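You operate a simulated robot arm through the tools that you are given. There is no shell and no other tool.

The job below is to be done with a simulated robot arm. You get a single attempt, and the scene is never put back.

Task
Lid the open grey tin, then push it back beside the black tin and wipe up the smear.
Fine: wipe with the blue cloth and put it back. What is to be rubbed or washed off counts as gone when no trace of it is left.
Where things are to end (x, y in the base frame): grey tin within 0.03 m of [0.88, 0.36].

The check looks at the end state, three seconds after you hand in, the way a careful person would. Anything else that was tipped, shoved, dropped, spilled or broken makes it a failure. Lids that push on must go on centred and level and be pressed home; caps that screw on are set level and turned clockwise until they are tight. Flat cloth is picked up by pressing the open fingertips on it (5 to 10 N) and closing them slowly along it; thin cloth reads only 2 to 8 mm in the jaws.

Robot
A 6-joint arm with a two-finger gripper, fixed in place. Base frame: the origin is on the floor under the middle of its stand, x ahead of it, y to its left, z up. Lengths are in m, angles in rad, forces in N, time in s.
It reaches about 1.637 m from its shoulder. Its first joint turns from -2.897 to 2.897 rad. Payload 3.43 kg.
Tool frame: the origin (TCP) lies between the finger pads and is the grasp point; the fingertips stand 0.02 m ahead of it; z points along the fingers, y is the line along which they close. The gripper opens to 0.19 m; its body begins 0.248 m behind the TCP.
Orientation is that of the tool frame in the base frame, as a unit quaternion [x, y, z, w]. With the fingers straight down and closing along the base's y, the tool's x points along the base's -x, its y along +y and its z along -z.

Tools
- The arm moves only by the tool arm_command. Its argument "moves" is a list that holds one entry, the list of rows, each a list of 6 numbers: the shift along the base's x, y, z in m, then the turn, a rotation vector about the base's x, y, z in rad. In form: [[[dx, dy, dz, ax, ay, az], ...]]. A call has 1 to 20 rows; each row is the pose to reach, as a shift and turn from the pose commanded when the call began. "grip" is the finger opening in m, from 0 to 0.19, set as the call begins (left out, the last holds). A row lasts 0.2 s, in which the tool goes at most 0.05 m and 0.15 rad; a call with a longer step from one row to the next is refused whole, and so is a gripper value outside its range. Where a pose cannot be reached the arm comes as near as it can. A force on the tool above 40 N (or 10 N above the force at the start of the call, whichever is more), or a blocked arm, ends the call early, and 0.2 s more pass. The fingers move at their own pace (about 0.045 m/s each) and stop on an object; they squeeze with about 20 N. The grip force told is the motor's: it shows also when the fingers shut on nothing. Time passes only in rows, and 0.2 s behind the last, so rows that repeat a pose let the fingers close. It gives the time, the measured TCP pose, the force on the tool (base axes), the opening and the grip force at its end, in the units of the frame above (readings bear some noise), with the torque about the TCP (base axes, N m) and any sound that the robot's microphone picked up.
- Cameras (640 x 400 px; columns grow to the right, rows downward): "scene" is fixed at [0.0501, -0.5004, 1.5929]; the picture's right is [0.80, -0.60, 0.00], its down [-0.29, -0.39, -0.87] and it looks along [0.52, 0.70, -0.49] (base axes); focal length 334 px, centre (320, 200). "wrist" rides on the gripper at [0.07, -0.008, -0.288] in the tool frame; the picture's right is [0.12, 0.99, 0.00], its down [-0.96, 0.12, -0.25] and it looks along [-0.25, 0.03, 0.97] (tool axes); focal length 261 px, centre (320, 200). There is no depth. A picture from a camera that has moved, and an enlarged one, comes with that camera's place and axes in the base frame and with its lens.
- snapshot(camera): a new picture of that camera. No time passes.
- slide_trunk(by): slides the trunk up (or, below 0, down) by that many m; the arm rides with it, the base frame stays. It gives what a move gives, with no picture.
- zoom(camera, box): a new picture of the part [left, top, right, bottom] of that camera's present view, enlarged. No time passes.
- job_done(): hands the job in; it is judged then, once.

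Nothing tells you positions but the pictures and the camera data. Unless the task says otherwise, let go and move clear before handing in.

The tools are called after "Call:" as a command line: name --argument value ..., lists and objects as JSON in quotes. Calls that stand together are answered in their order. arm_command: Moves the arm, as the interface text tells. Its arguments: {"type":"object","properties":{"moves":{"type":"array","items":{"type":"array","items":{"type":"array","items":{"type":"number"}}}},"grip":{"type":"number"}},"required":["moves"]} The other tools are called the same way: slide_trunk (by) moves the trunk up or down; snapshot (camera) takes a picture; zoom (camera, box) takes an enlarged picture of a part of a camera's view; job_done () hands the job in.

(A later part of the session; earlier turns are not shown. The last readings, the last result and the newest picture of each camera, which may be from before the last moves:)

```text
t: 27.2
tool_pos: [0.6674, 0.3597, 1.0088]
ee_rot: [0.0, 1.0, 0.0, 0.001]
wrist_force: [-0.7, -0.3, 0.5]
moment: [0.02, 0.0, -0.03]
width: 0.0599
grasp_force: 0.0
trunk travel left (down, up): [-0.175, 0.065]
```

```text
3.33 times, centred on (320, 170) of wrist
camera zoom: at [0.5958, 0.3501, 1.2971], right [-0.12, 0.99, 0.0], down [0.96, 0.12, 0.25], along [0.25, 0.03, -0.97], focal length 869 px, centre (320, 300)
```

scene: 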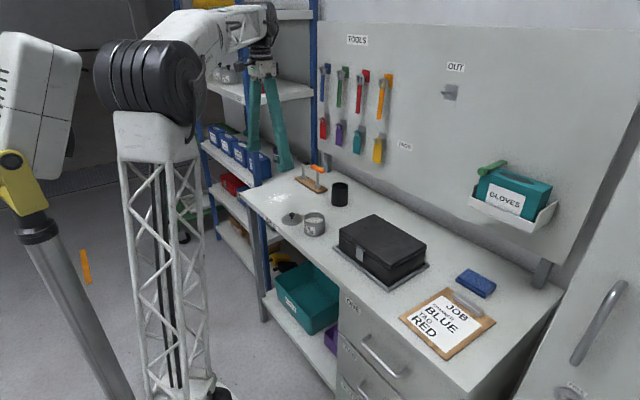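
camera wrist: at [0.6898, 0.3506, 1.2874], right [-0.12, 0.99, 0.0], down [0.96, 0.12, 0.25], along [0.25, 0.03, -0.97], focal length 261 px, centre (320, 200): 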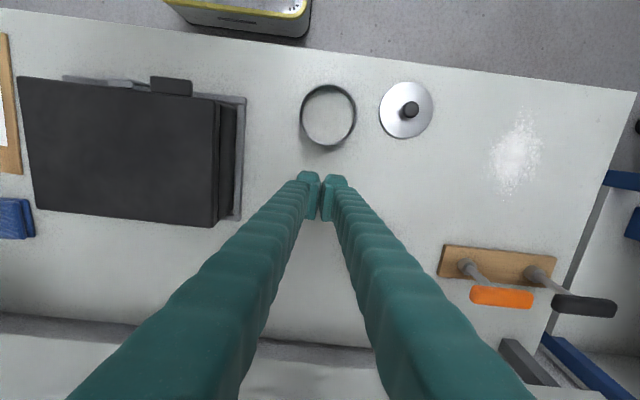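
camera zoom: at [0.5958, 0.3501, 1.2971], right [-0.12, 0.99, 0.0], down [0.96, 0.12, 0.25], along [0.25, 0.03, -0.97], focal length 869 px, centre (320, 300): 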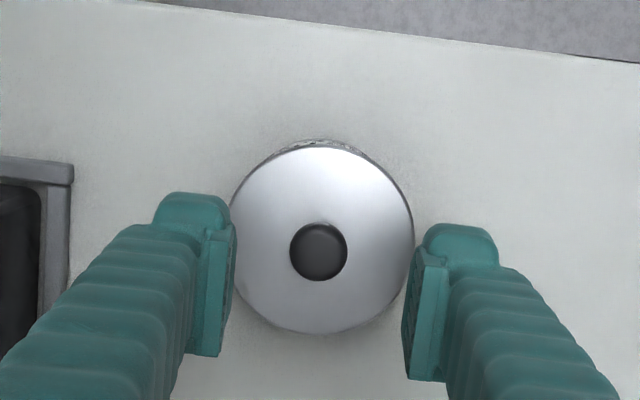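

The lid is on, level and centred. Black tin is near (0.89, 0.47), so fingers on the y sides of the grey tin would be tight there; I will turn the gripper a quarter turn to close along x, open wide, and recheck the tin.

Call:
arm_command --moves '[[[0, 0, 0.005, 0, 0, -0.14], [0, 0, 0.01, 0, 0, -0.28], [0, 0, 0.015, 0, 0, -0.42], [0, 0, 0.02, 0, 0, -0.56], [0, 0, 0.02, 0, 0, -0.7], [0, 0, 0.02, 0, 0, -0.84], [0, 0, 0.02, 0, 0, -0.98], [0, 0, 0.02, 0, 0, -1.12], [0, 0, 0.02, 0, 0, -1.26], [0, 0, 0.02, 0, 0, -1.4], [0, 0, 0.02, 0, 0, -1.5], [0, 0, 0.02, 0, 0, -1.5708], [0, 0, 0.02, 0, 0, -1.5708]]]' --grip 0.13

Call:
snapshot --camera "wrist"

Call:
snapshot --camera "scene"

```text
t: 30.0
tool_pos: [0.6656, 0.3589, 1.0282]
ee_rot: [0.708, 0.707, -0.001, 0.0]
wrist_force: [-0.2, 0.7, -0.6]
moment: [0.0, -0.01, 0.02]
width: 0.13
grasp_force: 0.0
trunk travel left (down, up): [-0.175, 0.065]
```

```text
taken
camera wrist: at [0.6579, 0.4284, 1.3167], right [0.99, 0.12, 0.0], down [0.11, -0.96, 0.25], along [0.03, -0.25, -0.97], focal length 261 px, centre (320, 200)
```

wrist: 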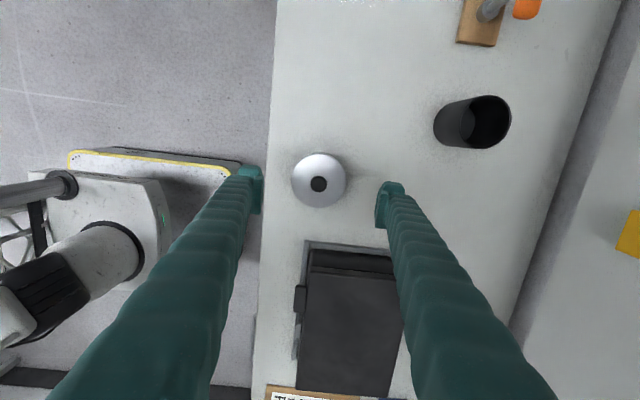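

```text
taken
```

scene: 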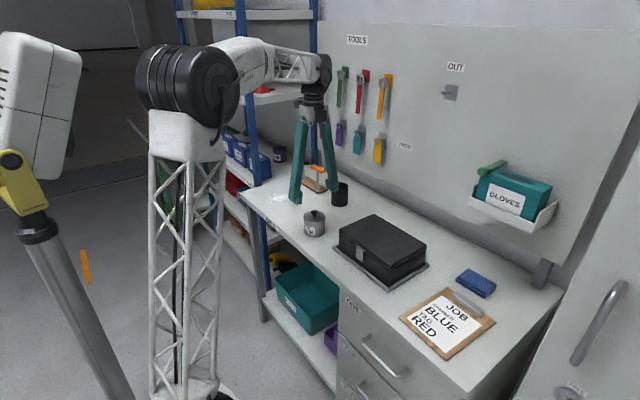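

The gripper now closes along x. I will zoom in on the tin, the black tin and the route between.

Call:
zoom --camera "wrist" --box '[240, 120, 400, 220]'

Call:
zoom --camera "wrist" --box '[400, 60, 560, 160]'

```text
4.00 times, centred on (320, 170) of wrist
camera zoom: at [0.6579, 0.4284, 1.3167], right [0.99, 0.12, 0.0], down [0.11, -0.96, 0.25], along [0.03, -0.25, -0.97], focal length 1043 px, centre (320, 320)
```

zoom: 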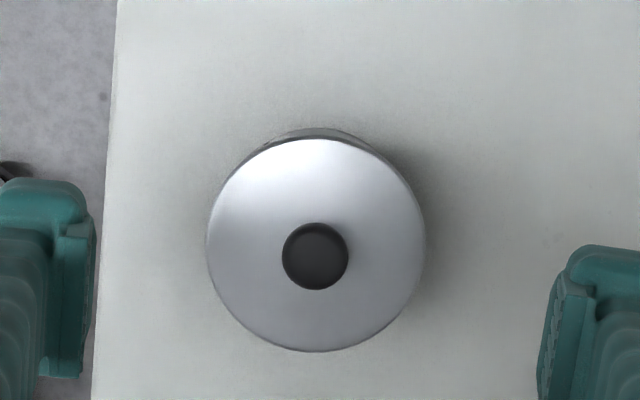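

```text
4.00 times, centred on (480, 110) of wrist
camera zoom: at [0.6579, 0.4284, 1.3167], right [0.99, 0.12, 0.0], down [0.11, -0.96, 0.25], along [0.03, -0.25, -0.97], focal length 1043 px, centre (-320, 560)
```

zoom: 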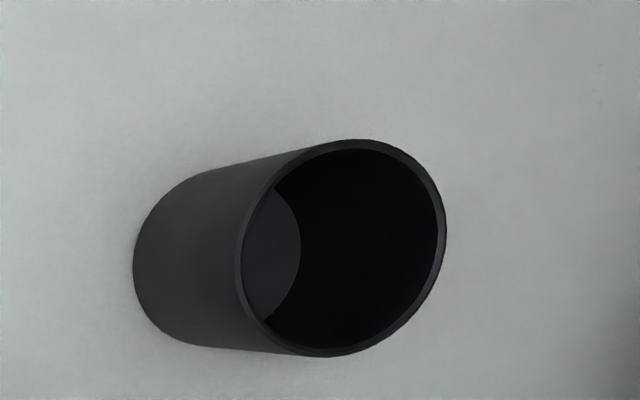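

The lidded tin centre is near (0.665, 0.3575) and the black tin near (0.883, 0.468). I will lower the open fingers either side of the tin, staying above the bench.

Call:
arm_command --moves '[[[-0.001, -0.001, 0, 0, 0, 0], [-0.001, -0.001, -0.02, 0, 0, 0], [-0.001, -0.001, -0.04, 0, 0, 0], [-0.001, -0.001, -0.06, 0, 0, 0], [-0.001, -0.001, -0.08, 0, 0, 0], [-0.001, -0.001, -0.1, 0, 0, 0], [-0.001, -0.001, -0.12, 0, 0, 0], [-0.001, -0.001, -0.132, 0, 0, 0], [-0.001, -0.001, -0.14, 0, 0, 0], [-0.001, -0.001, -0.14, 0, 0, 0]]]' --grip 0.11

Call:
zoom --camera "scene" --box '[280, 190, 344, 240]'

Call:
zoom --camera "wrist" --box '[220, 120, 420, 260]'

```text
t: 32.2
tool_pos: [0.6654, 0.358, 0.8885]
ee_rot: [0.707, 0.707, 0.0, 0.0]
wrist_force: [0.4, 0.2, -0.8]
moment: [-0.01, -0.01, 0.01]
width: 0.1098
grasp_force: 0.0
trunk travel left (down, up): [-0.175, 0.065]
```

```text
8.00 times, centred on (312, 215) of scene
camera zoom: at [0.0501, -0.5004, 1.5929], right [0.8, -0.6, 0.0], down [-0.29, -0.39, -0.87], along [0.52, 0.7, -0.49], focal length 2671 px, centre (384, 80)
```

zoom: 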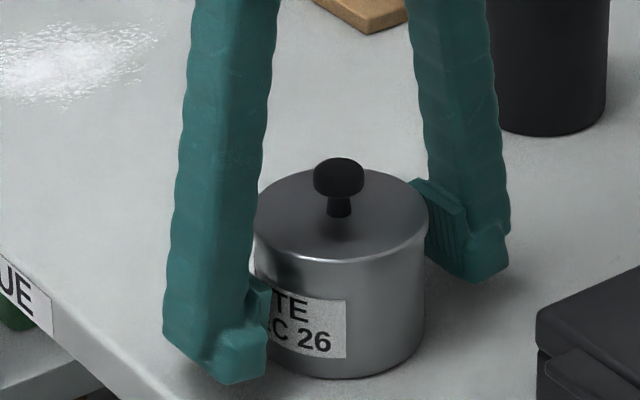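

```text
2.86 times, centred on (320, 190) of wrist
camera zoom: at [0.6569, 0.4276, 1.1763], right [0.99, 0.12, 0.0], down [0.12, -0.96, 0.25], along [0.03, -0.25, -0.97], focal length 745 px, centre (320, 229)
```

zoom: 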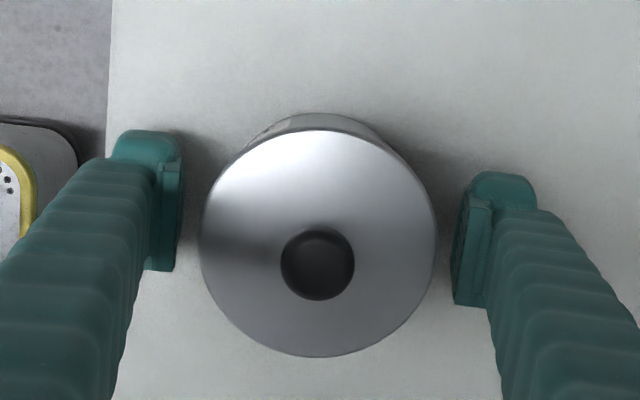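

The fingers stand clear on both sides of the tin body. I will close on it.

Call:
arm_command --moves '[[[0, 0, 0, 0, 0, 0], [0, 0, 0, 0, 0, 0], [0, 0, 0, 0, 0, 0], [0, 0, 0, 0, 0, 0], [0, 0, 0, 0, 0, 0]]]' --grip 0.07

Call:
zoom --camera "scene" --box '[280, 190, 344, 240]'

```text
t: 33.4
tool_pos: [0.6653, 0.3588, 0.8894]
ee_rot: [0.707, 0.707, 0.0, 0.0]
wrist_force: [-0.7, -0.8, -0.7]
moment: [0.02, -0.04, 0.01]
width: 0.0826
grasp_force: 20.0
trunk travel left (down, up): [-0.175, 0.065]
```

```text
8.00 times, centred on (312, 215) of scene
camera zoom: at [0.0501, -0.5004, 1.5929], right [0.8, -0.6, 0.0], down [-0.29, -0.39, -0.87], along [0.52, 0.7, -0.49], focal length 2671 px, centre (384, 80)
```

zoom: 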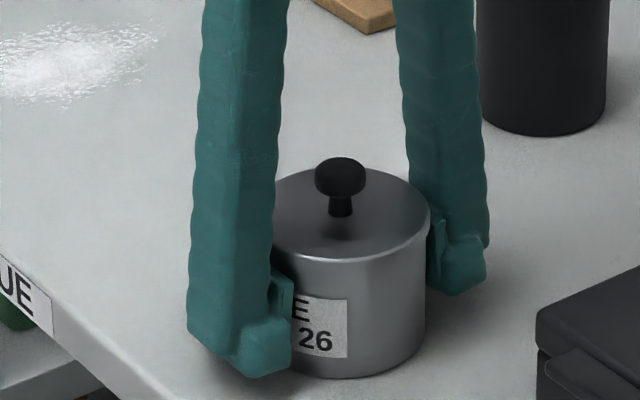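

The jaws read 82.6 mm, which matches the lid's edge rather than the 80 mm body. I will open slightly and go a few mm lower to hold the body, checking for bench contact.

Call:
arm_command --moves '[[[0, 0, 0, 0, 0, 0], [0, 0, 0, 0, 0, 0], [0, 0, -0.002, 0, 0, 0], [0, 0, -0.004, 0, 0, 0], [0, 0, -0.006, 0, 0, 0], [0, 0, -0.006, 0, 0, 0]]]' --grip 0.1

```text
t: 34.8
tool_pos: [0.6641, 0.3585, 0.8832]
ee_rot: [0.707, 0.707, 0.0, 0.0]
wrist_force: [0.2, -0.4, 0.4]
moment: [0.02, 0.02, 0.03]
width: 0.0998
grasp_force: 0.1
trunk travel left (down, up): [-0.175, 0.065]
```

No bench contact with the tips at about z 0.863. I will close again.

Call:
arm_command --moves '[[[0, 0, 0, 0, 0, 0], [0, 0, 0, 0, 0, 0], [0, 0, 0, 0, 0, 0], [0, 0, 0, 0, 0, 0]]]' --grip 0.07

Call:
zoom --camera "scene" --box '[280, 190, 344, 240]'

```text
t: 35.8
tool_pos: [0.6658, 0.3582, 0.8833]
ee_rot: [0.707, 0.707, 0.001, -0.001]
wrist_force: [-0.7, -0.4, -0.4]
moment: [-0.03, -0.04, 0.02]
width: 0.0827
grasp_force: 20.1
trunk travel left (down, up): [-0.175, 0.065]
```

```text
8.00 times, centred on (312, 215) of scene
camera zoom: at [0.0501, -0.5004, 1.5929], right [0.8, -0.6, 0.0], down [-0.29, -0.39, -0.87], along [0.52, 0.7, -0.49], focal length 2671 px, centre (384, 80)
```

zoom: 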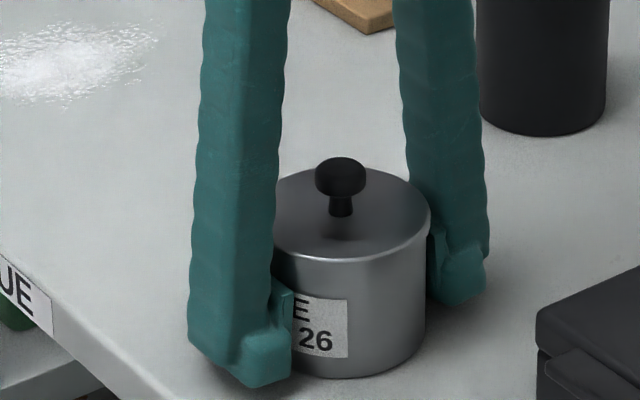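

The jaws read 82.7 mm again, so the hold is firm and level. I will slide the tin straight back along the bench in +x at a slow pace, part way first.

Call:
arm_command --moves '[[[0.003, 0, 0, 0, 0, 0], [0.008, 0, 0, 0, 0, 0], [0.014, 0, 0, 0, 0, 0], [0.022, 0, 0, 0, 0, 0], [0.03, 0, 0, 0, 0, 0], [0.038, 0, 0, 0, 0, 0], [0.046, 0, 0, 0, 0, 0], [0.054, 0, 0, 0, 0, 0], [0.062, 0, 0, 0, 0, 0], [0.07, 0, 0, 0, 0, 0], [0.078, 0, 0, 0, 0, 0], [0.086, 0, 0, 0, 0, 0], [0.094, 0, 0, 0, 0, 0], [0.1, 0, 0, 0, 0, 0], [0.1, 0, 0, 0, 0, 0]]]'

Call:
zoom --camera "scene" --box '[280, 160, 376, 250]'

Call:
snapshot --camera "wrist"

```text
t: 39.0
tool_pos: [0.7646, 0.357, 0.8831]
ee_rot: [0.707, 0.707, 0.0, 0.0]
wrist_force: [-0.7, 0.6, 0.6]
moment: [0.02, -0.01, -0.01]
width: 0.0824
grasp_force: 20.5
trunk travel left (down, up): [-0.175, 0.065]
```

```text
4.44 times, centred on (328, 205) of scene
camera zoom: at [0.0501, -0.5004, 1.5929], right [0.8, -0.6, 0.0], down [-0.29, -0.39, -0.87], along [0.52, 0.7, -0.49], focal length 1484 px, centre (284, 178)
```

zoom: 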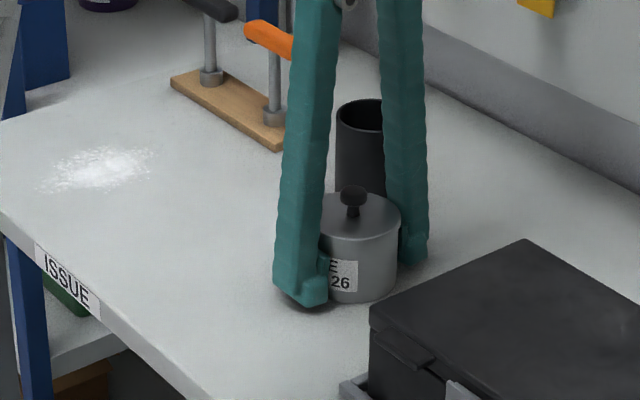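

```text
taken
camera wrist: at [0.7569, 0.4273, 1.171], right [0.99, 0.12, 0.0], down [0.12, -0.96, 0.25], along [0.03, -0.25, -0.97], focal length 261 px, centre (320, 200)
```

wrist: 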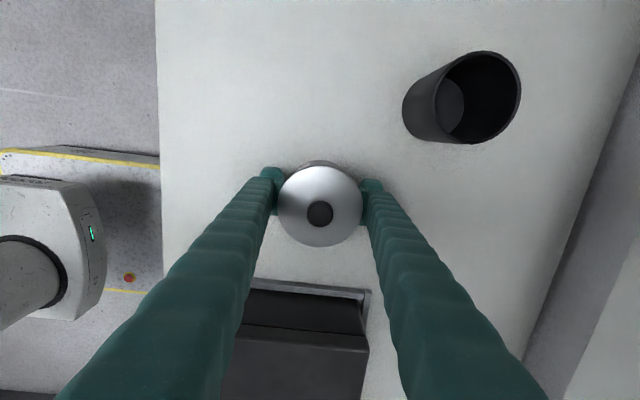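

The tin slides level with the gripper. I will continue the last 11 cm to the place beside the black tin.

Call:
arm_command --moves '[[[0.003, 0, 0, 0, 0, 0], [0.008, 0, 0, 0, 0, 0], [0.014, 0, 0, 0, 0, 0], [0.022, 0, 0, 0, 0, 0], [0.03, 0, 0, 0, 0, 0], [0.038, 0, 0, 0, 0, 0], [0.046, 0, 0, 0, 0, 0], [0.054, 0, 0, 0, 0, 0], [0.062, 0, 0, 0, 0, 0], [0.07, 0, 0, 0, 0, 0], [0.078, 0, 0, 0, 0, 0], [0.086, 0, 0, 0, 0, 0], [0.094, 0, 0, 0, 0, 0], [0.102, 0, 0, 0, 0, 0], [0.108, 0, 0, 0, 0, 0], [0.113, 0, 0, 0, 0, 0], [0.113, 0, 0, 0, 0, 0]]]'

Call:
zoom --camera "scene" --box '[290, 150, 390, 240]'

Call:
snapshot --camera "wrist"

```text
t: 42.6
tool_pos: [0.8774, 0.358, 0.8833]
ee_rot: [0.707, 0.707, 0.0, 0.001]
wrist_force: [-2.2, -0.8, 4.3]
moment: [0.02, 0.02, 0.05]
width: 0.0827
grasp_force: 19.8
trunk travel left (down, up): [-0.175, 0.065]
```

```text
4.44 times, centred on (340, 195) of scene
camera zoom: at [0.0501, -0.5004, 1.5929], right [0.8, -0.6, 0.0], down [-0.29, -0.39, -0.87], along [0.52, 0.7, -0.49], focal length 1484 px, centre (231, 222)
```

zoom: 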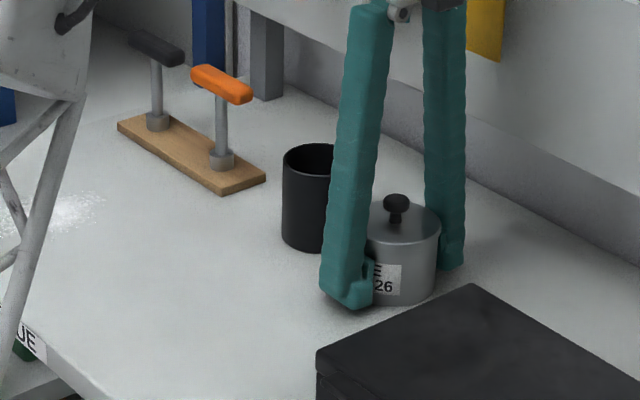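

```text
taken
camera wrist: at [0.8692, 0.4274, 1.1708], right [0.99, 0.12, 0.0], down [0.12, -0.96, 0.25], along [0.03, -0.25, -0.97], focal length 261 px, centre (320, 200)
```

wrist: 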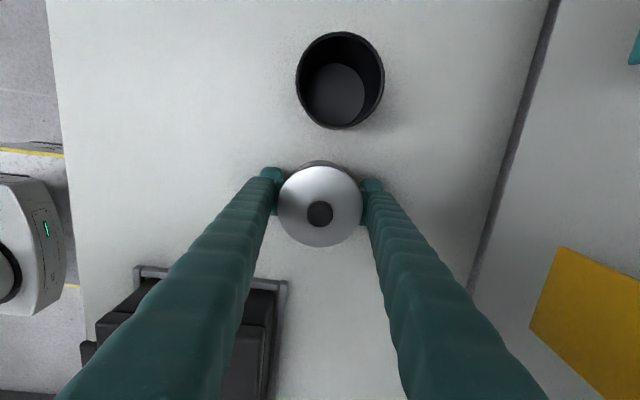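

The tin is at about (0.877, 0.358), within a few mm of the goal. I will open and rise straight up.

Call:
arm_command --moves '[[[0, 0, 0, 0, 0, 0], [0, 0, 0, 0, 0, 0], [0, 0, 0, 0, 0, 0], [0, 0, 0, 0, 0, 0]]]' --grip 0.11

Call:
arm_command --moves '[[[0, 0, 0.02, 0, 0, 0], [0, 0, 0.05, 0, 0, 0], [0, 0, 0.08, 0, 0, 0], [0, 0, 0.12, 0, 0, 0], [0, 0, 0.16, 0, 0, 0], [0, 0, 0.2, 0, 0, 0], [0, 0, 0.2, 0, 0, 0]]]'

Call:
snapshot --camera "wrist"

Call:
snapshot --camera "scene"

Call:
zoom --camera "scene" --box '[310, 170, 390, 230]'

```text
t: 43.6
tool_pos: [0.8773, 0.3585, 0.8834]
ee_rot: [0.707, 0.707, 0.0, 0.0]
wrist_force: [-0.2, 0.5, -0.8]
moment: [-0.02, 0.02, 0.01]
width: 0.11
grasp_force: 0.1
trunk travel left (down, up): [-0.175, 0.065]
```

```text
t: 45.2
tool_pos: [0.8778, 0.3597, 1.0826]
ee_rot: [0.707, 0.708, 0.001, -0.001]
wrist_force: [0.2, 0.1, 0.8]
moment: [-0.02, -0.03, 0.01]
width: 0.11
grasp_force: 0.0
trunk travel left (down, up): [-0.175, 0.065]
```

```text
taken
camera wrist: at [0.8691, 0.4281, 1.3709], right [0.99, 0.12, 0.0], down [0.12, -0.96, 0.25], along [0.03, -0.25, -0.97], focal length 261 px, centre (320, 200)
```

wrist: 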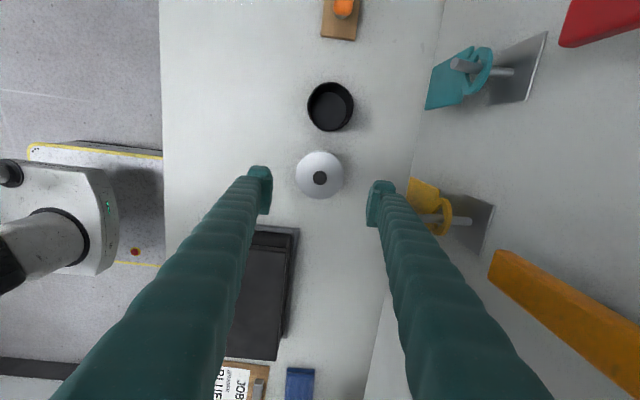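

```text
taken
```

scene: 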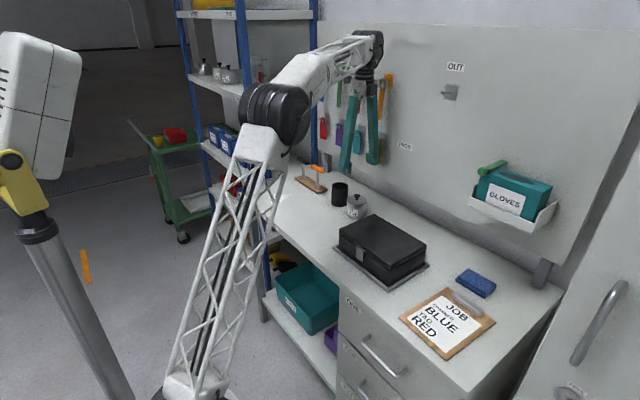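

```text
6.67 times, centred on (350, 200) of scene
camera zoom: at [0.0501, -0.5004, 1.5929], right [0.8, -0.6, 0.0], down [-0.29, -0.39, -0.87], along [0.52, 0.7, -0.49], focal length 2226 px, centre (120, 200)
```

zoom: 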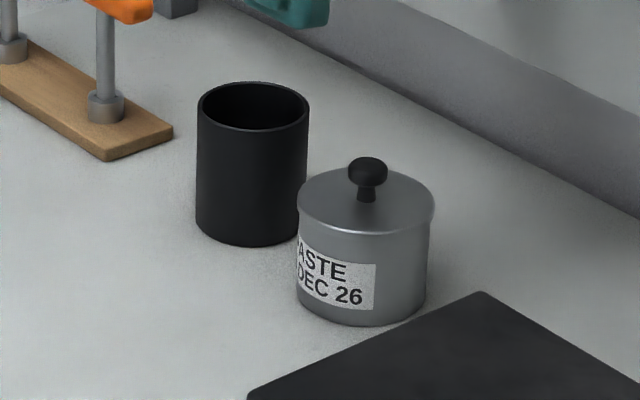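

The tin sits level beside the black tin, lid seated. Next I will back away from the wall hooks in -x, then move toward the cloth end of the bench to look at the cloth and the glove bin above it.

Call:
arm_command --moves '[[[-0.04, 0, 0, 0, 0, 0], [-0.08, 0, 0.01, 0, 0, 0], [-0.12, 0, 0.02, 0, 0, 0], [-0.16, 0, 0.03, 0, 0, 0], [-0.18, -0.04, 0.03, 0, 0, 0], [-0.18, -0.085, 0.03, 0, 0, 0], [-0.18, -0.13, 0.03, 0, 0, 0], [-0.18, -0.175, 0.03, 0, 0, 0], [-0.18, -0.22, 0.03, 0, 0, 0], [-0.18, -0.265, 0.03, 0, 0, 0], [-0.18, -0.31, 0.03, 0, 0, 0], [-0.18, -0.34, 0.03, 0, 0, 0], [-0.18, -0.34, 0.03, 0, 0, 0]]]'

Call:
snapshot --camera "wrist"

Call:
snapshot --camera "scene"

```text
t: 48.0
tool_pos: [0.6966, 0.0176, 1.1132]
ee_rot: [0.707, 0.707, -0.001, 0.0]
wrist_force: [-0.3, 0.2, 0.3]
moment: [-0.01, 0.02, 0.01]
width: 0.1102
grasp_force: 0.0
trunk travel left (down, up): [-0.175, 0.065]
```

```text
taken
camera wrist: at [0.6889, 0.087, 1.4004], right [0.99, 0.12, 0.0], down [0.12, -0.96, 0.25], along [0.03, -0.25, -0.97], focal length 261 px, centre (320, 200)
```

wrist: 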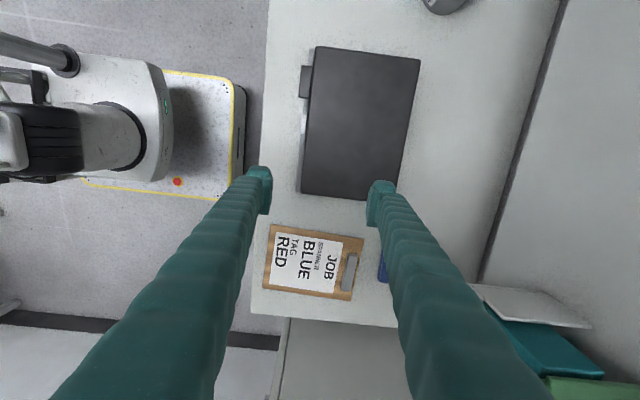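

```text
taken
```

scene: 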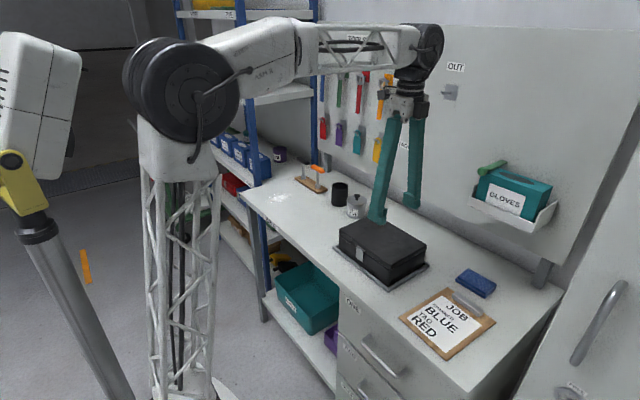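

The cloth is hidden behind a finger here. I will move on past it in -y, staying well in front of the glove bin, so the camera sees the cloth at the top of its picture.

Call:
arm_command --moves '[[[0, -0.045, 0, 0, 0, 0], [0, -0.09, 0, 0, 0, 0], [0, -0.135, 0, 0, 0, 0], [0, -0.18, 0, 0, 0, 0], [0, -0.225, 0, 0, 0, 0], [0, -0.27, 0, 0, 0, 0], [0.03, -0.3, 0, 0, 0, 0], [0.07, -0.3, 0, 0, 0, 0], [0.07, -0.3, 0, 0, 0, 0]]]' --grip 0.06

Call:
snapshot --camera "wrist"

Call:
snapshot --camera "scene"

```text
t: 50.0
tool_pos: [0.7676, -0.2827, 1.112]
ee_rot: [0.707, 0.707, 0.0, 0.0]
wrist_force: [1.2, -0.1, -0.8]
moment: [0.01, 0.04, 0.0]
width: 0.0602
grasp_force: 0.3
trunk travel left (down, up): [-0.175, 0.065]
```

```text
taken
camera wrist: at [0.7589, -0.2137, 1.4004], right [0.99, 0.12, 0.0], down [0.12, -0.96, 0.25], along [0.03, -0.25, -0.97], focal length 261 px, centre (320, 200)
```

wrist: 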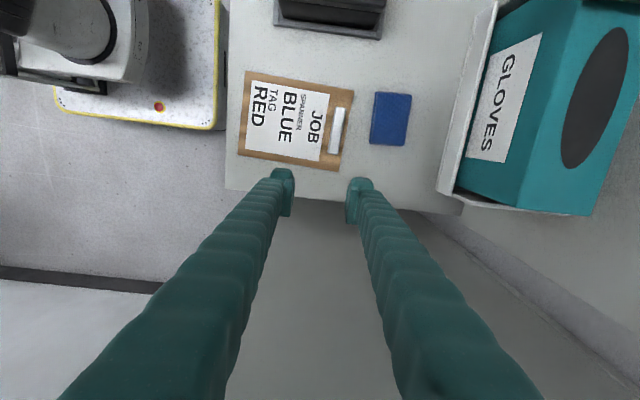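

```text
taken
```

scene: 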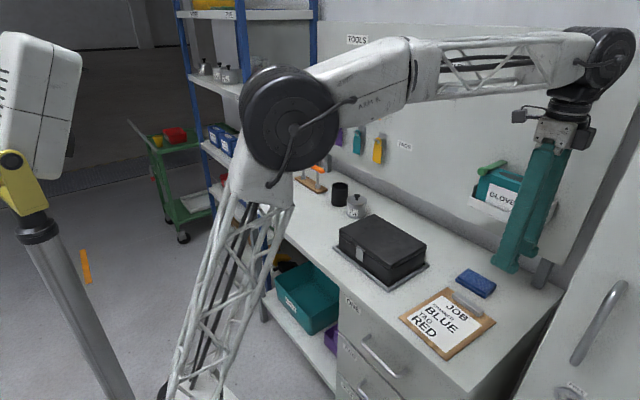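

Now the cloth and the glove bin are both in view. I will zoom in to place them.

Call:
zoom --camera "wrist" --box '[320, 50, 520, 220]'

Call:
zoom --camera "wrist" --box '[350, 80, 430, 155]'

Call:
zoom --camera "scene" --box '[440, 150, 580, 310]'

```text
2.35 times, centred on (420, 135) of wrist
camera zoom: at [0.7589, -0.2137, 1.4004], right [0.99, 0.12, 0.0], down [0.12, -0.96, 0.25], along [0.03, -0.25, -0.97], focal length 613 px, centre (85, 353)
```

zoom: 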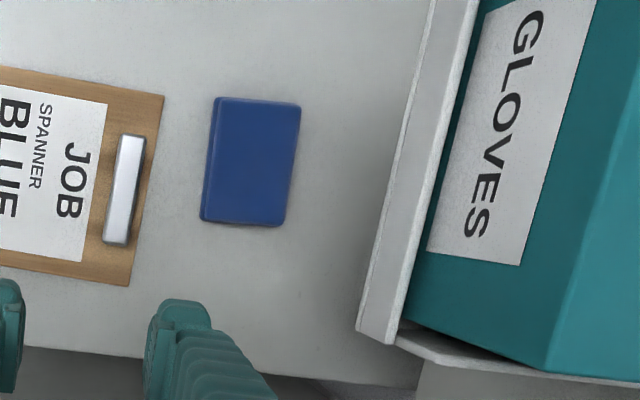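

```text
5.33 times, centred on (390, 118) of wrist
camera zoom: at [0.7589, -0.2137, 1.4004], right [0.99, 0.12, 0.0], down [0.12, -0.96, 0.25], along [0.03, -0.25, -0.97], focal length 1390 px, centre (-53, 640)
```

zoom: 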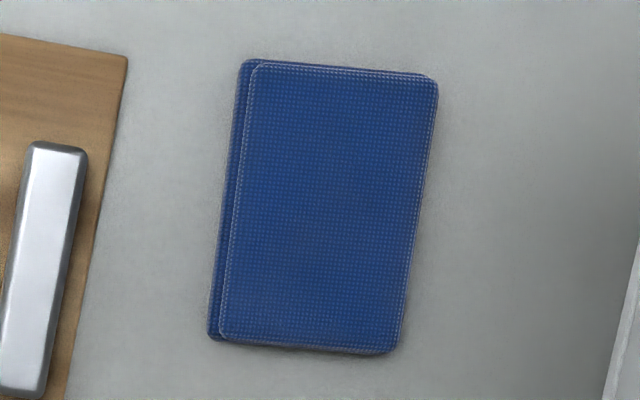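

```text
2.50 times, centred on (510, 230) of scene
camera zoom: at [0.0501, -0.5004, 1.5929], right [0.8, -0.6, 0.0], down [-0.29, -0.39, -0.87], along [0.52, 0.7, -0.49], focal length 835 px, centre (-155, 125)
```

zoom: 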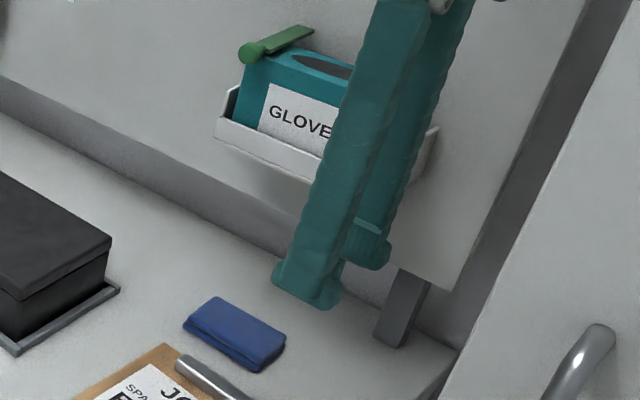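

The folded cloth is about 0.066 by 0.10 m, centred near (0.894, -0.172), with its top near z 0.878. The glove bin's lip is near x 0.90, z 1.09, overhanging it, so I will turn back to close along y, then tilt so that the gripper body leans back from the bin.

Call:
arm_command --moves '[[[-0.02, 0, 0, 0, 0, 0.14], [-0.04, 0, 0, 0, 0, 0.28], [-0.06, 0, 0, 0, 0, 0.42], [-0.07, 0.01, 0, 0, 0, 0.56], [-0.07, 0.03, 0, 0, 0, 0.7], [-0.07, 0.05, 0, 0, 0, 0.84], [-0.07, 0.07, 0, 0, 0, 0.98], [-0.07, 0.09, 0, 0, 0, 1.12], [-0.07, 0.11, 0, 0, 0, 1.26], [-0.07, 0.11, 0, 0, 0, 1.4], [-0.07, 0.11, 0, 0, 0, 1.5], [-0.07, 0.11, 0, 0, 0, 1.5708], [-0.07, 0.11, 0, 0, 0, 1.5708]]]'

Call:
arm_command --moves '[[[0, 0, 0, 0, -0.12, 0], [0, 0, 0, 0, -0.24, 0], [0, 0, 0, 0, -0.36, 0], [0, 0, 0, 0, -0.45, 0], [0, 0, 0, 0, -0.5, 0], [0, 0, 0, 0, -0.5, 0]]]'

Call:
snapshot --camera "wrist"

Call:
snapshot --camera "scene"

```text
t: 52.8
tool_pos: [0.6978, -0.1718, 1.1135]
ee_rot: [0.0, 1.0, 0.0, 0.001]
wrist_force: [0.4, 0.1, 0.1]
moment: [-0.01, 0.01, 0.01]
width: 0.0601
grasp_force: 0.0
trunk travel left (down, up): [-0.175, 0.065]
```

```text
t: 54.2
tool_pos: [0.6985, -0.1726, 1.1132]
ee_rot: [-0.001, 0.969, 0.0, 0.247]
wrist_force: [-0.7, 0.3, 0.4]
moment: [0.01, 0.01, -0.01]
width: 0.0598
grasp_force: 0.1
trunk travel left (down, up): [-0.175, 0.065]
```

```text
taken
camera wrist: at [0.4985, -0.1816, 1.3318], right [-0.1, 0.99, -0.06], down [0.73, 0.12, 0.68], along [0.68, 0.03, -0.73], focal length 261 px, centre (320, 200)
```

wrist: 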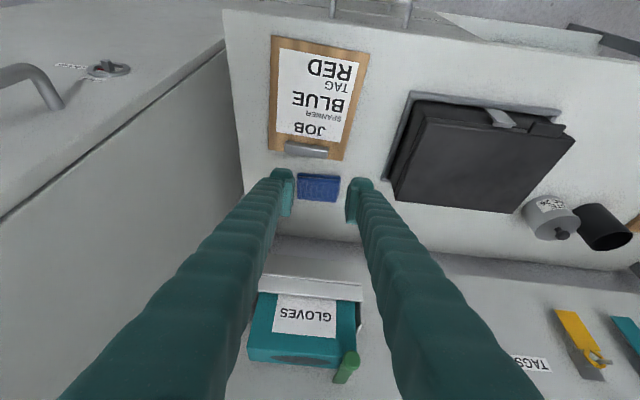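

```text
taken
```

scene: 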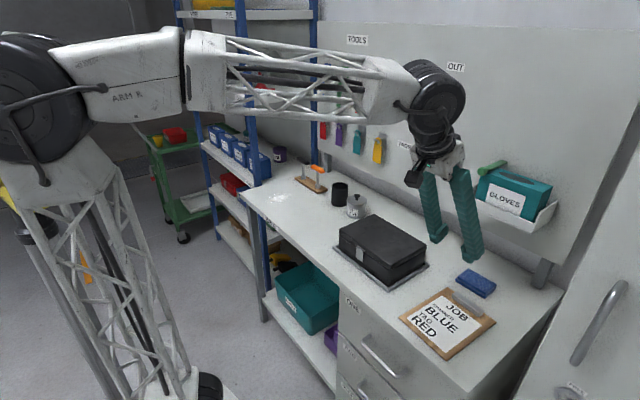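

The tilt is set, with the cloth and the bin both visible between the fingers. I will zoom in to place the bin's edge well before approaching.

Call:
zoom --camera "wrist" --box '[240, 160, 400, 380]'

Call:
zoom --camera "scene" --box '[400, 140, 580, 310]'

```text
1.82 times, centred on (320, 270) of wrist
camera zoom: at [0.4985, -0.1816, 1.3318], right [-0.1, 0.99, -0.06], down [0.73, 0.12, 0.68], along [0.68, 0.03, -0.73], focal length 474 px, centre (320, 73)
```

zoom: 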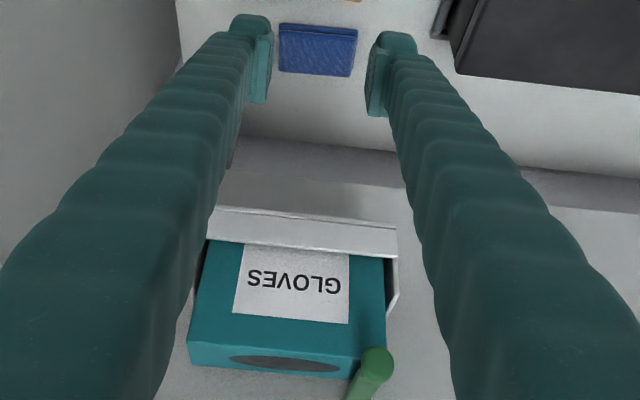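

```text
2.35 times, centred on (490, 225) of scene
camera zoom: at [0.0501, -0.5004, 1.5929], right [0.8, -0.6, 0.0], down [-0.29, -0.39, -0.87], along [0.52, 0.7, -0.49], focal length 786 px, centre (-80, 141)
```

zoom: 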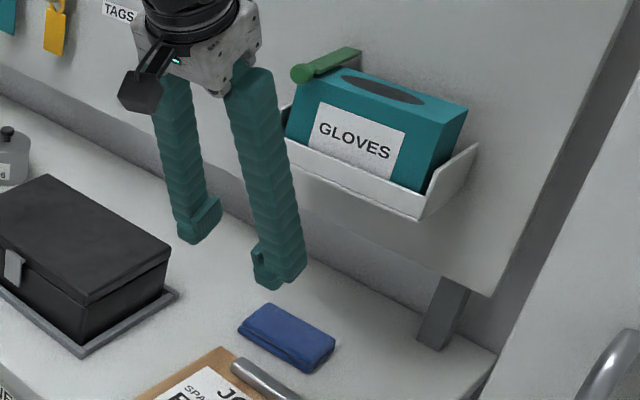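

The bin's lip is at about x 0.92, z 1.09, so with this tilt the gripper body stays about 9 cm clear. I will approach to about 5 cm short of the cloth.

Call:
arm_command --moves '[[[0.03, 0, -0.03, 0, 0, 0], [0.06, 0, -0.06, 0, 0, 0], [0.09, 0, -0.09, 0, 0, 0], [0.12, 0.001, -0.115, 0, 0, 0], [0.15, 0.001, -0.14, 0, 0, 0], [0.166, 0.001, -0.157, 0, 0, 0], [0.166, 0.001, -0.157, 0, 0, 0]]]' --grip 0.05

Call:
zoom --camera "wrist" --box '[240, 140, 400, 260]'

Call:
zoom --camera "scene" --box '[400, 140, 580, 310]'

```text
t: 55.8
tool_pos: [0.8639, -0.1721, 0.9556]
ee_rot: [-0.001, 0.969, -0.001, 0.247]
wrist_force: [0.8, -0.3, 0.3]
moment: [0.03, -0.03, -0.01]
width: 0.0499
grasp_force: 0.1
trunk travel left (down, up): [-0.175, 0.065]
```

```text
3.33 times, centred on (320, 200) of wrist
camera zoom: at [0.6647, -0.1812, 1.175], right [-0.1, 0.99, -0.06], down [0.73, 0.12, 0.68], along [0.68, 0.03, -0.73], focal length 869 px, centre (320, 200)
```

zoom: 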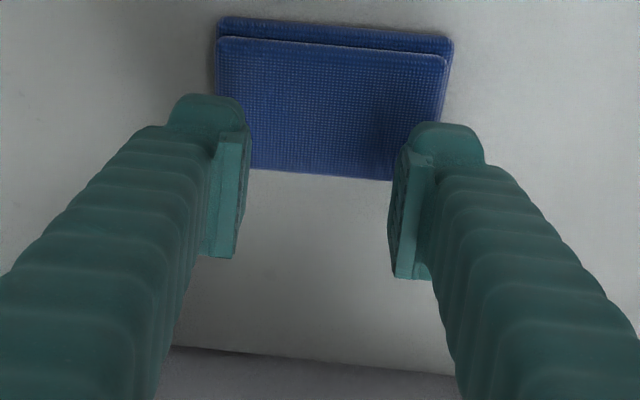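

```text
2.35 times, centred on (490, 225) of scene
camera zoom: at [0.0501, -0.5004, 1.5929], right [0.8, -0.6, 0.0], down [-0.29, -0.39, -0.87], along [0.52, 0.7, -0.49], focal length 786 px, centre (-80, 141)
```

zoom: 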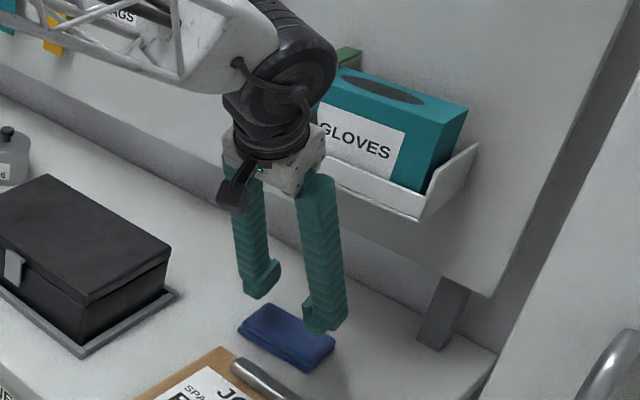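

The cloth is centred between the fingers, with its top spanning x 0.857 to 0.926. I will move down to just above its surface.

Call:
arm_command --moves '[[[0.006, -0.0005, -0.015, 0, 0, 0], [0.012, -0.0005, -0.03, 0, 0, 0], [0.018, -0.0005, -0.04, 0, 0, 0], [0.022, -0.0005, -0.046, 0, 0, 0], [0.022, -0.0005, -0.046, 0, 0, 0]]]' --grip 0.05

Call:
zoom --camera "scene" --box '[440, 220, 540, 310]'

Call:
zoom --camera "wrist" --box '[240, 140, 400, 260]'

```text
t: 57.0
tool_pos: [0.8861, -0.1718, 0.9096]
ee_rot: [0.0, 0.969, -0.001, 0.247]
wrist_force: [0.1, -0.3, 0.4]
moment: [-0.01, -0.01, -0.01]
width: 0.05
grasp_force: 0.1
trunk travel left (down, up): [-0.175, 0.065]
```

```text
4.44 times, centred on (490, 265) of scene
camera zoom: at [0.0501, -0.5004, 1.5929], right [0.8, -0.6, 0.0], down [-0.29, -0.39, -0.87], along [0.52, 0.7, -0.49], focal length 1484 px, centre (-436, -89)
```

zoom: 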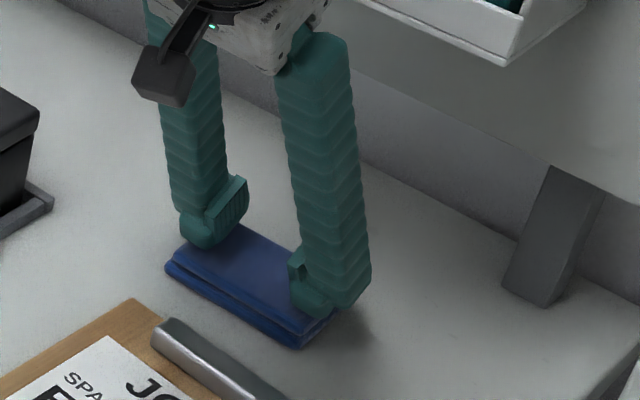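

```text
3.33 times, centred on (320, 200) of wrist
camera zoom: at [0.6866, -0.1813, 1.1291], right [-0.1, 0.99, -0.06], down [0.73, 0.12, 0.68], along [0.68, 0.03, -0.73], focal length 869 px, centre (320, 200)
```

zoom: 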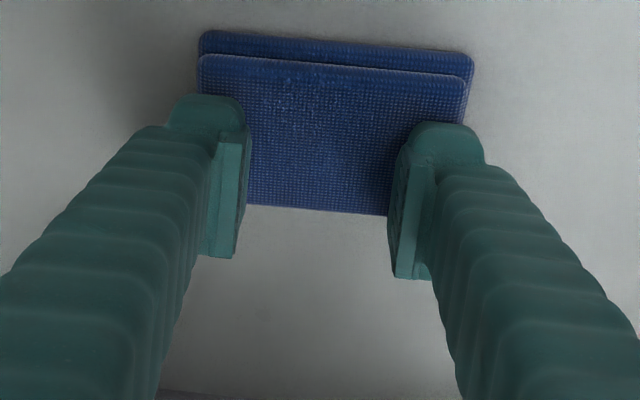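

The fingertips are just above the cloth. I will narrow the opening slightly so that both tips land fully on it, and lower in small steps to feel for contact.

Call:
arm_command --moves '[[[0, 0, 0, 0, 0, 0], [0, 0, -0.002, 0, 0, 0], [0, 0, -0.004, 0, 0, 0], [0, 0, -0.006, 0, 0, 0], [0, 0, -0.006, 0, 0, 0]]]' --grip 0.042

```text
t: 58.2
tool_pos: [0.8854, -0.173, 0.9048]
ee_rot: [0.0, 0.969, 0.0, 0.249]
wrist_force: [-3.2, 1.3, 17.2]
moment: [0.04, 0.2, -0.02]
width: 0.042
grasp_force: 0.0
trunk travel left (down, up): [-0.175, 0.065]
```

Contact is at 17 N, a little firm. I will ease off 2 mm to come into the 5 to 10 N range.

Call:
arm_command --moves '[[[0, 0, 0.0018, 0, 0, 0], [0, 0, 0.0018, 0, 0, 0]]]'

```text
t: 58.8
tool_pos: [0.8861, -0.1702, 0.9056]
ee_rot: [0.0, 0.969, 0.0, 0.247]
wrist_force: [1.3, -0.3, 9.9]
moment: [0.02, 0.04, 0.02]
width: 0.0418
grasp_force: 0.1
trunk travel left (down, up): [-0.175, 0.065]
```

The press is at 9.9 N; I will ease it a touch and start closing slowly in steps.

Call:
arm_command --moves '[[[0, 0, 0.0007, 0, 0, 0], [0, 0, 0.0007, 0, 0, 0]]]' --grip 0.038

Call:
arm_command --moves '[[[0, 0, 0, 0, 0, 0], [0, 0, 0, 0, 0, 0]]]' --grip 0.032

Call:
arm_command --moves '[[[0, 0, 0, 0, 0, 0], [0, 0, 0, 0, 0, 0]]]' --grip 0.026

Call:
zoom --camera "wrist" --box '[240, 140, 400, 260]'

Call:
zoom --camera "scene" --box '[440, 220, 540, 310]'

```text
t: 59.4
tool_pos: [0.8854, -0.1714, 0.9058]
ee_rot: [0.0, 0.969, 0.0, 0.246]
wrist_force: [-1.0, -0.4, 4.8]
moment: [-0.01, 0.06, 0.01]
width: 0.0358
grasp_force: 0.1
trunk travel left (down, up): [-0.175, 0.065]
```

```text
t: 60.0
tool_pos: [0.8859, -0.1729, 0.9056]
ee_rot: [0.0, 0.969, 0.0, 0.247]
wrist_force: [-0.6, 0.5, 2.5]
moment: [0.02, 0.02, 0.0]
width: 0.0308
grasp_force: 0.1
trunk travel left (down, up): [-0.175, 0.065]
```

```text
t: 60.6
tool_pos: [0.8858, -0.1723, 0.9058]
ee_rot: [-0.001, 0.969, 0.001, 0.247]
wrist_force: [-0.2, 1.1, 2.4]
moment: [0.01, -0.01, 0.01]
width: 0.0255
grasp_force: 0.0
trunk travel left (down, up): [-0.175, 0.065]
```

```text
3.33 times, centred on (320, 200) of wrist
camera zoom: at [0.6865, -0.1811, 1.1253], right [-0.1, 0.99, -0.06], down [0.73, 0.12, 0.68], along [0.68, 0.03, -0.73], focal length 869 px, centre (320, 200)
```

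zoom: 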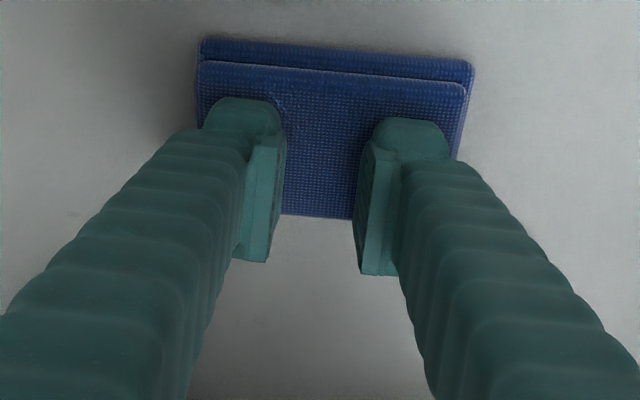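

```text
4.44 times, centred on (490, 265) of scene
camera zoom: at [0.0501, -0.5004, 1.5929], right [0.8, -0.6, 0.0], down [-0.29, -0.39, -0.87], along [0.52, 0.7, -0.49], focal length 1484 px, centre (-436, -89)
```

zoom: 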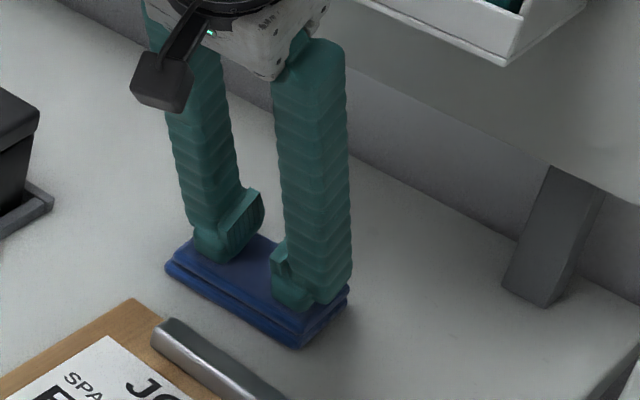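

The press has dropped to about 2.4 N while the fingers close, so I will press down slightly to restore it and continue closing.

Call:
arm_command --moves '[[[0, 0, -0.0012, 0, 0, 0], [0, 0, -0.0012, 0, 0, 0]]]'

```text
t: 61.2
tool_pos: [0.8851, -0.1723, 0.9055]
ee_rot: [0.001, 0.969, -0.001, 0.247]
wrist_force: [0.3, -0.8, 7.3]
moment: [0.04, 0.04, -0.02]
width: 0.0254
grasp_force: 0.1
trunk travel left (down, up): [-0.175, 0.065]
```

The press is at 7.3 N. I will go on closing slowly.

Call:
arm_command --moves '[[[0, 0, 0, 0, 0, 0], [0, 0, 0, 0, 0, 0]]]' --grip 0.02

Call:
arm_command --moves '[[[0, 0, -0.0003, 0, 0, 0], [0, 0, -0.0003, 0, 0, 0]]]' --grip 0.014

```text
t: 61.8
tool_pos: [0.886, -0.1705, 0.9051]
ee_rot: [0.0, 0.969, 0.0, 0.248]
wrist_force: [0.3, 0.6, 9.3]
moment: [0.01, 0.04, -0.02]
width: 0.0167
grasp_force: 0.1
trunk travel left (down, up): [-0.175, 0.065]
```

```text
t: 62.4
tool_pos: [0.8859, -0.1705, 0.9064]
ee_rot: [0.0, 0.969, 0.0, 0.247]
wrist_force: [1.5, 0.6, 12.9]
moment: [-0.03, 0.06, -0.02]
width: 0.0135
grasp_force: 0.0
trunk travel left (down, up): [-0.175, 0.065]
```

The press has risen to about 13 N as the cloth bunches. I will ease up slightly and close the rest of the way.

Call:
arm_command --moves '[[[0, 0, 0.0009, 0, 0, 0], [0, 0, 0.0009, 0, 0, 0]]]' --grip 0.009

Call:
arm_command --moves '[[[0, 0, 0, 0, 0, 0], [0, 0, 0, 0, 0, 0], [0, 0, 0, 0, 0, 0]]]' --grip 0.0

Call:
zoom --camera "wrist" --box '[240, 140, 400, 260]'

Call:
zoom --camera "scene" --box '[440, 220, 540, 310]'

```text
t: 63.0
tool_pos: [0.8863, -0.1715, 0.9061]
ee_rot: [0.0, 0.969, 0.0, 0.247]
wrist_force: [0.5, 0.4, 9.7]
moment: [-0.01, 0.07, -0.04]
width: 0.0065
grasp_force: 0.1
trunk travel left (down, up): [-0.175, 0.065]
```

```text
t: 63.8
tool_pos: [0.8844, -0.1721, 0.9052]
ee_rot: [0.0, 0.969, -0.001, 0.247]
wrist_force: [-0.9, 0.9, 5.7]
moment: [0.02, 0.03, -0.01]
width: 0.0058
grasp_force: 19.8
trunk travel left (down, up): [-0.175, 0.065]
```

```text
3.33 times, centred on (320, 200) of wrist
camera zoom: at [0.6862, -0.181, 1.1247], right [-0.1, 0.99, -0.06], down [0.73, 0.12, 0.68], along [0.68, 0.03, -0.73], focal length 869 px, centre (320, 200)
```

zoom: 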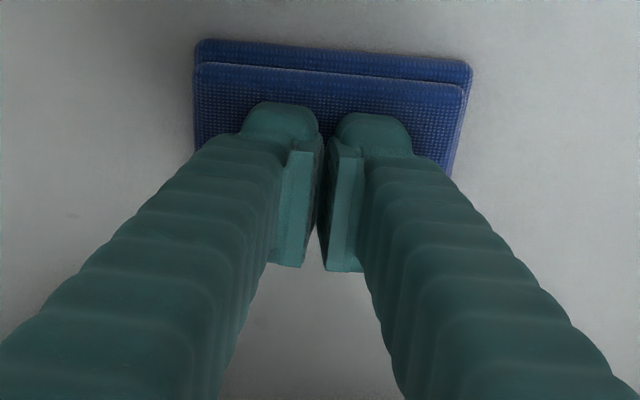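

```text
4.44 times, centred on (490, 265) of scene
camera zoom: at [0.0501, -0.5004, 1.5929], right [0.8, -0.6, 0.0], down [-0.29, -0.39, -0.87], along [0.52, 0.7, -0.49], focal length 1484 px, centre (-436, -89)
```

zoom: 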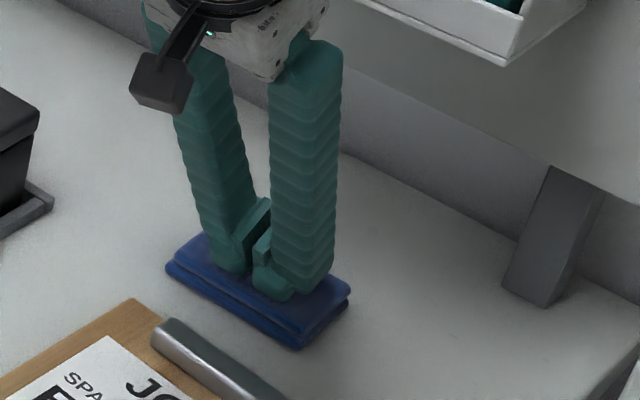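

The jaws read 5.8 mm with full grip force, so the cloth is pinched. I will lift slowly and check.

Call:
arm_command --moves '[[[0, 0, 0.003, 0, 0, 0], [-0.001, 0, 0.006, 0, 0, 0], [-0.002, 0, 0.01, 0, 0, 0], [-0.004, 0, 0.015, 0, 0, 0], [-0.006, 0, 0.02, 0, 0, 0], [-0.008, 0, 0.026, 0, 0, 0], [-0.008, 0, 0.026, 0, 0, 0]]]'

Call:
zoom --camera "wrist" --box '[240, 140, 400, 260]'

Call:
zoom --camera "scene" --box '[440, 220, 540, 310]'

```text
t: 65.4
tool_pos: [0.8766, -0.1715, 0.9317]
ee_rot: [0.001, 0.969, 0.0, 0.248]
wrist_force: [0.3, 0.1, 0.5]
moment: [0.0, 0.02, 0.01]
width: 0.0001
grasp_force: 20.4
trunk travel left (down, up): [-0.175, 0.065]
```

```text
3.33 times, centred on (320, 200) of wrist
camera zoom: at [0.6782, -0.1814, 1.1509], right [-0.1, 0.99, -0.06], down [0.73, 0.12, 0.68], along [0.68, 0.03, -0.73], focal length 869 px, centre (320, 200)
```

zoom: 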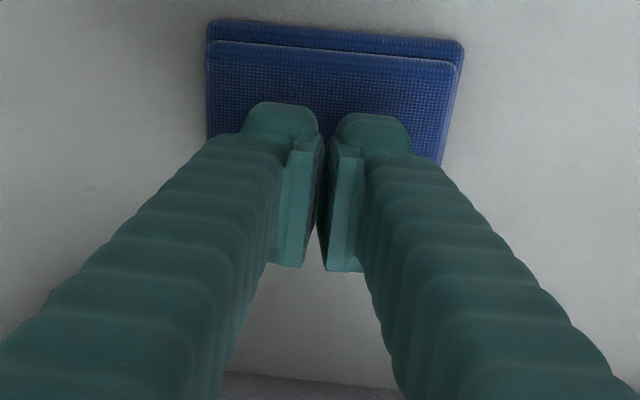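

```text
4.44 times, centred on (490, 265) of scene
camera zoom: at [0.0501, -0.5004, 1.5929], right [0.8, -0.6, 0.0], down [-0.29, -0.39, -0.87], along [0.52, 0.7, -0.49], focal length 1484 px, centre (-436, -89)
```

zoom: 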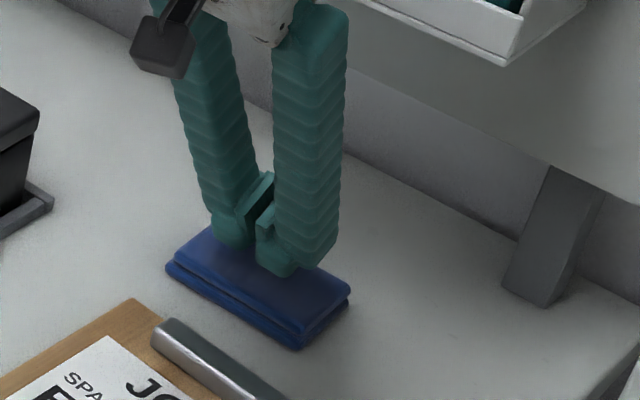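

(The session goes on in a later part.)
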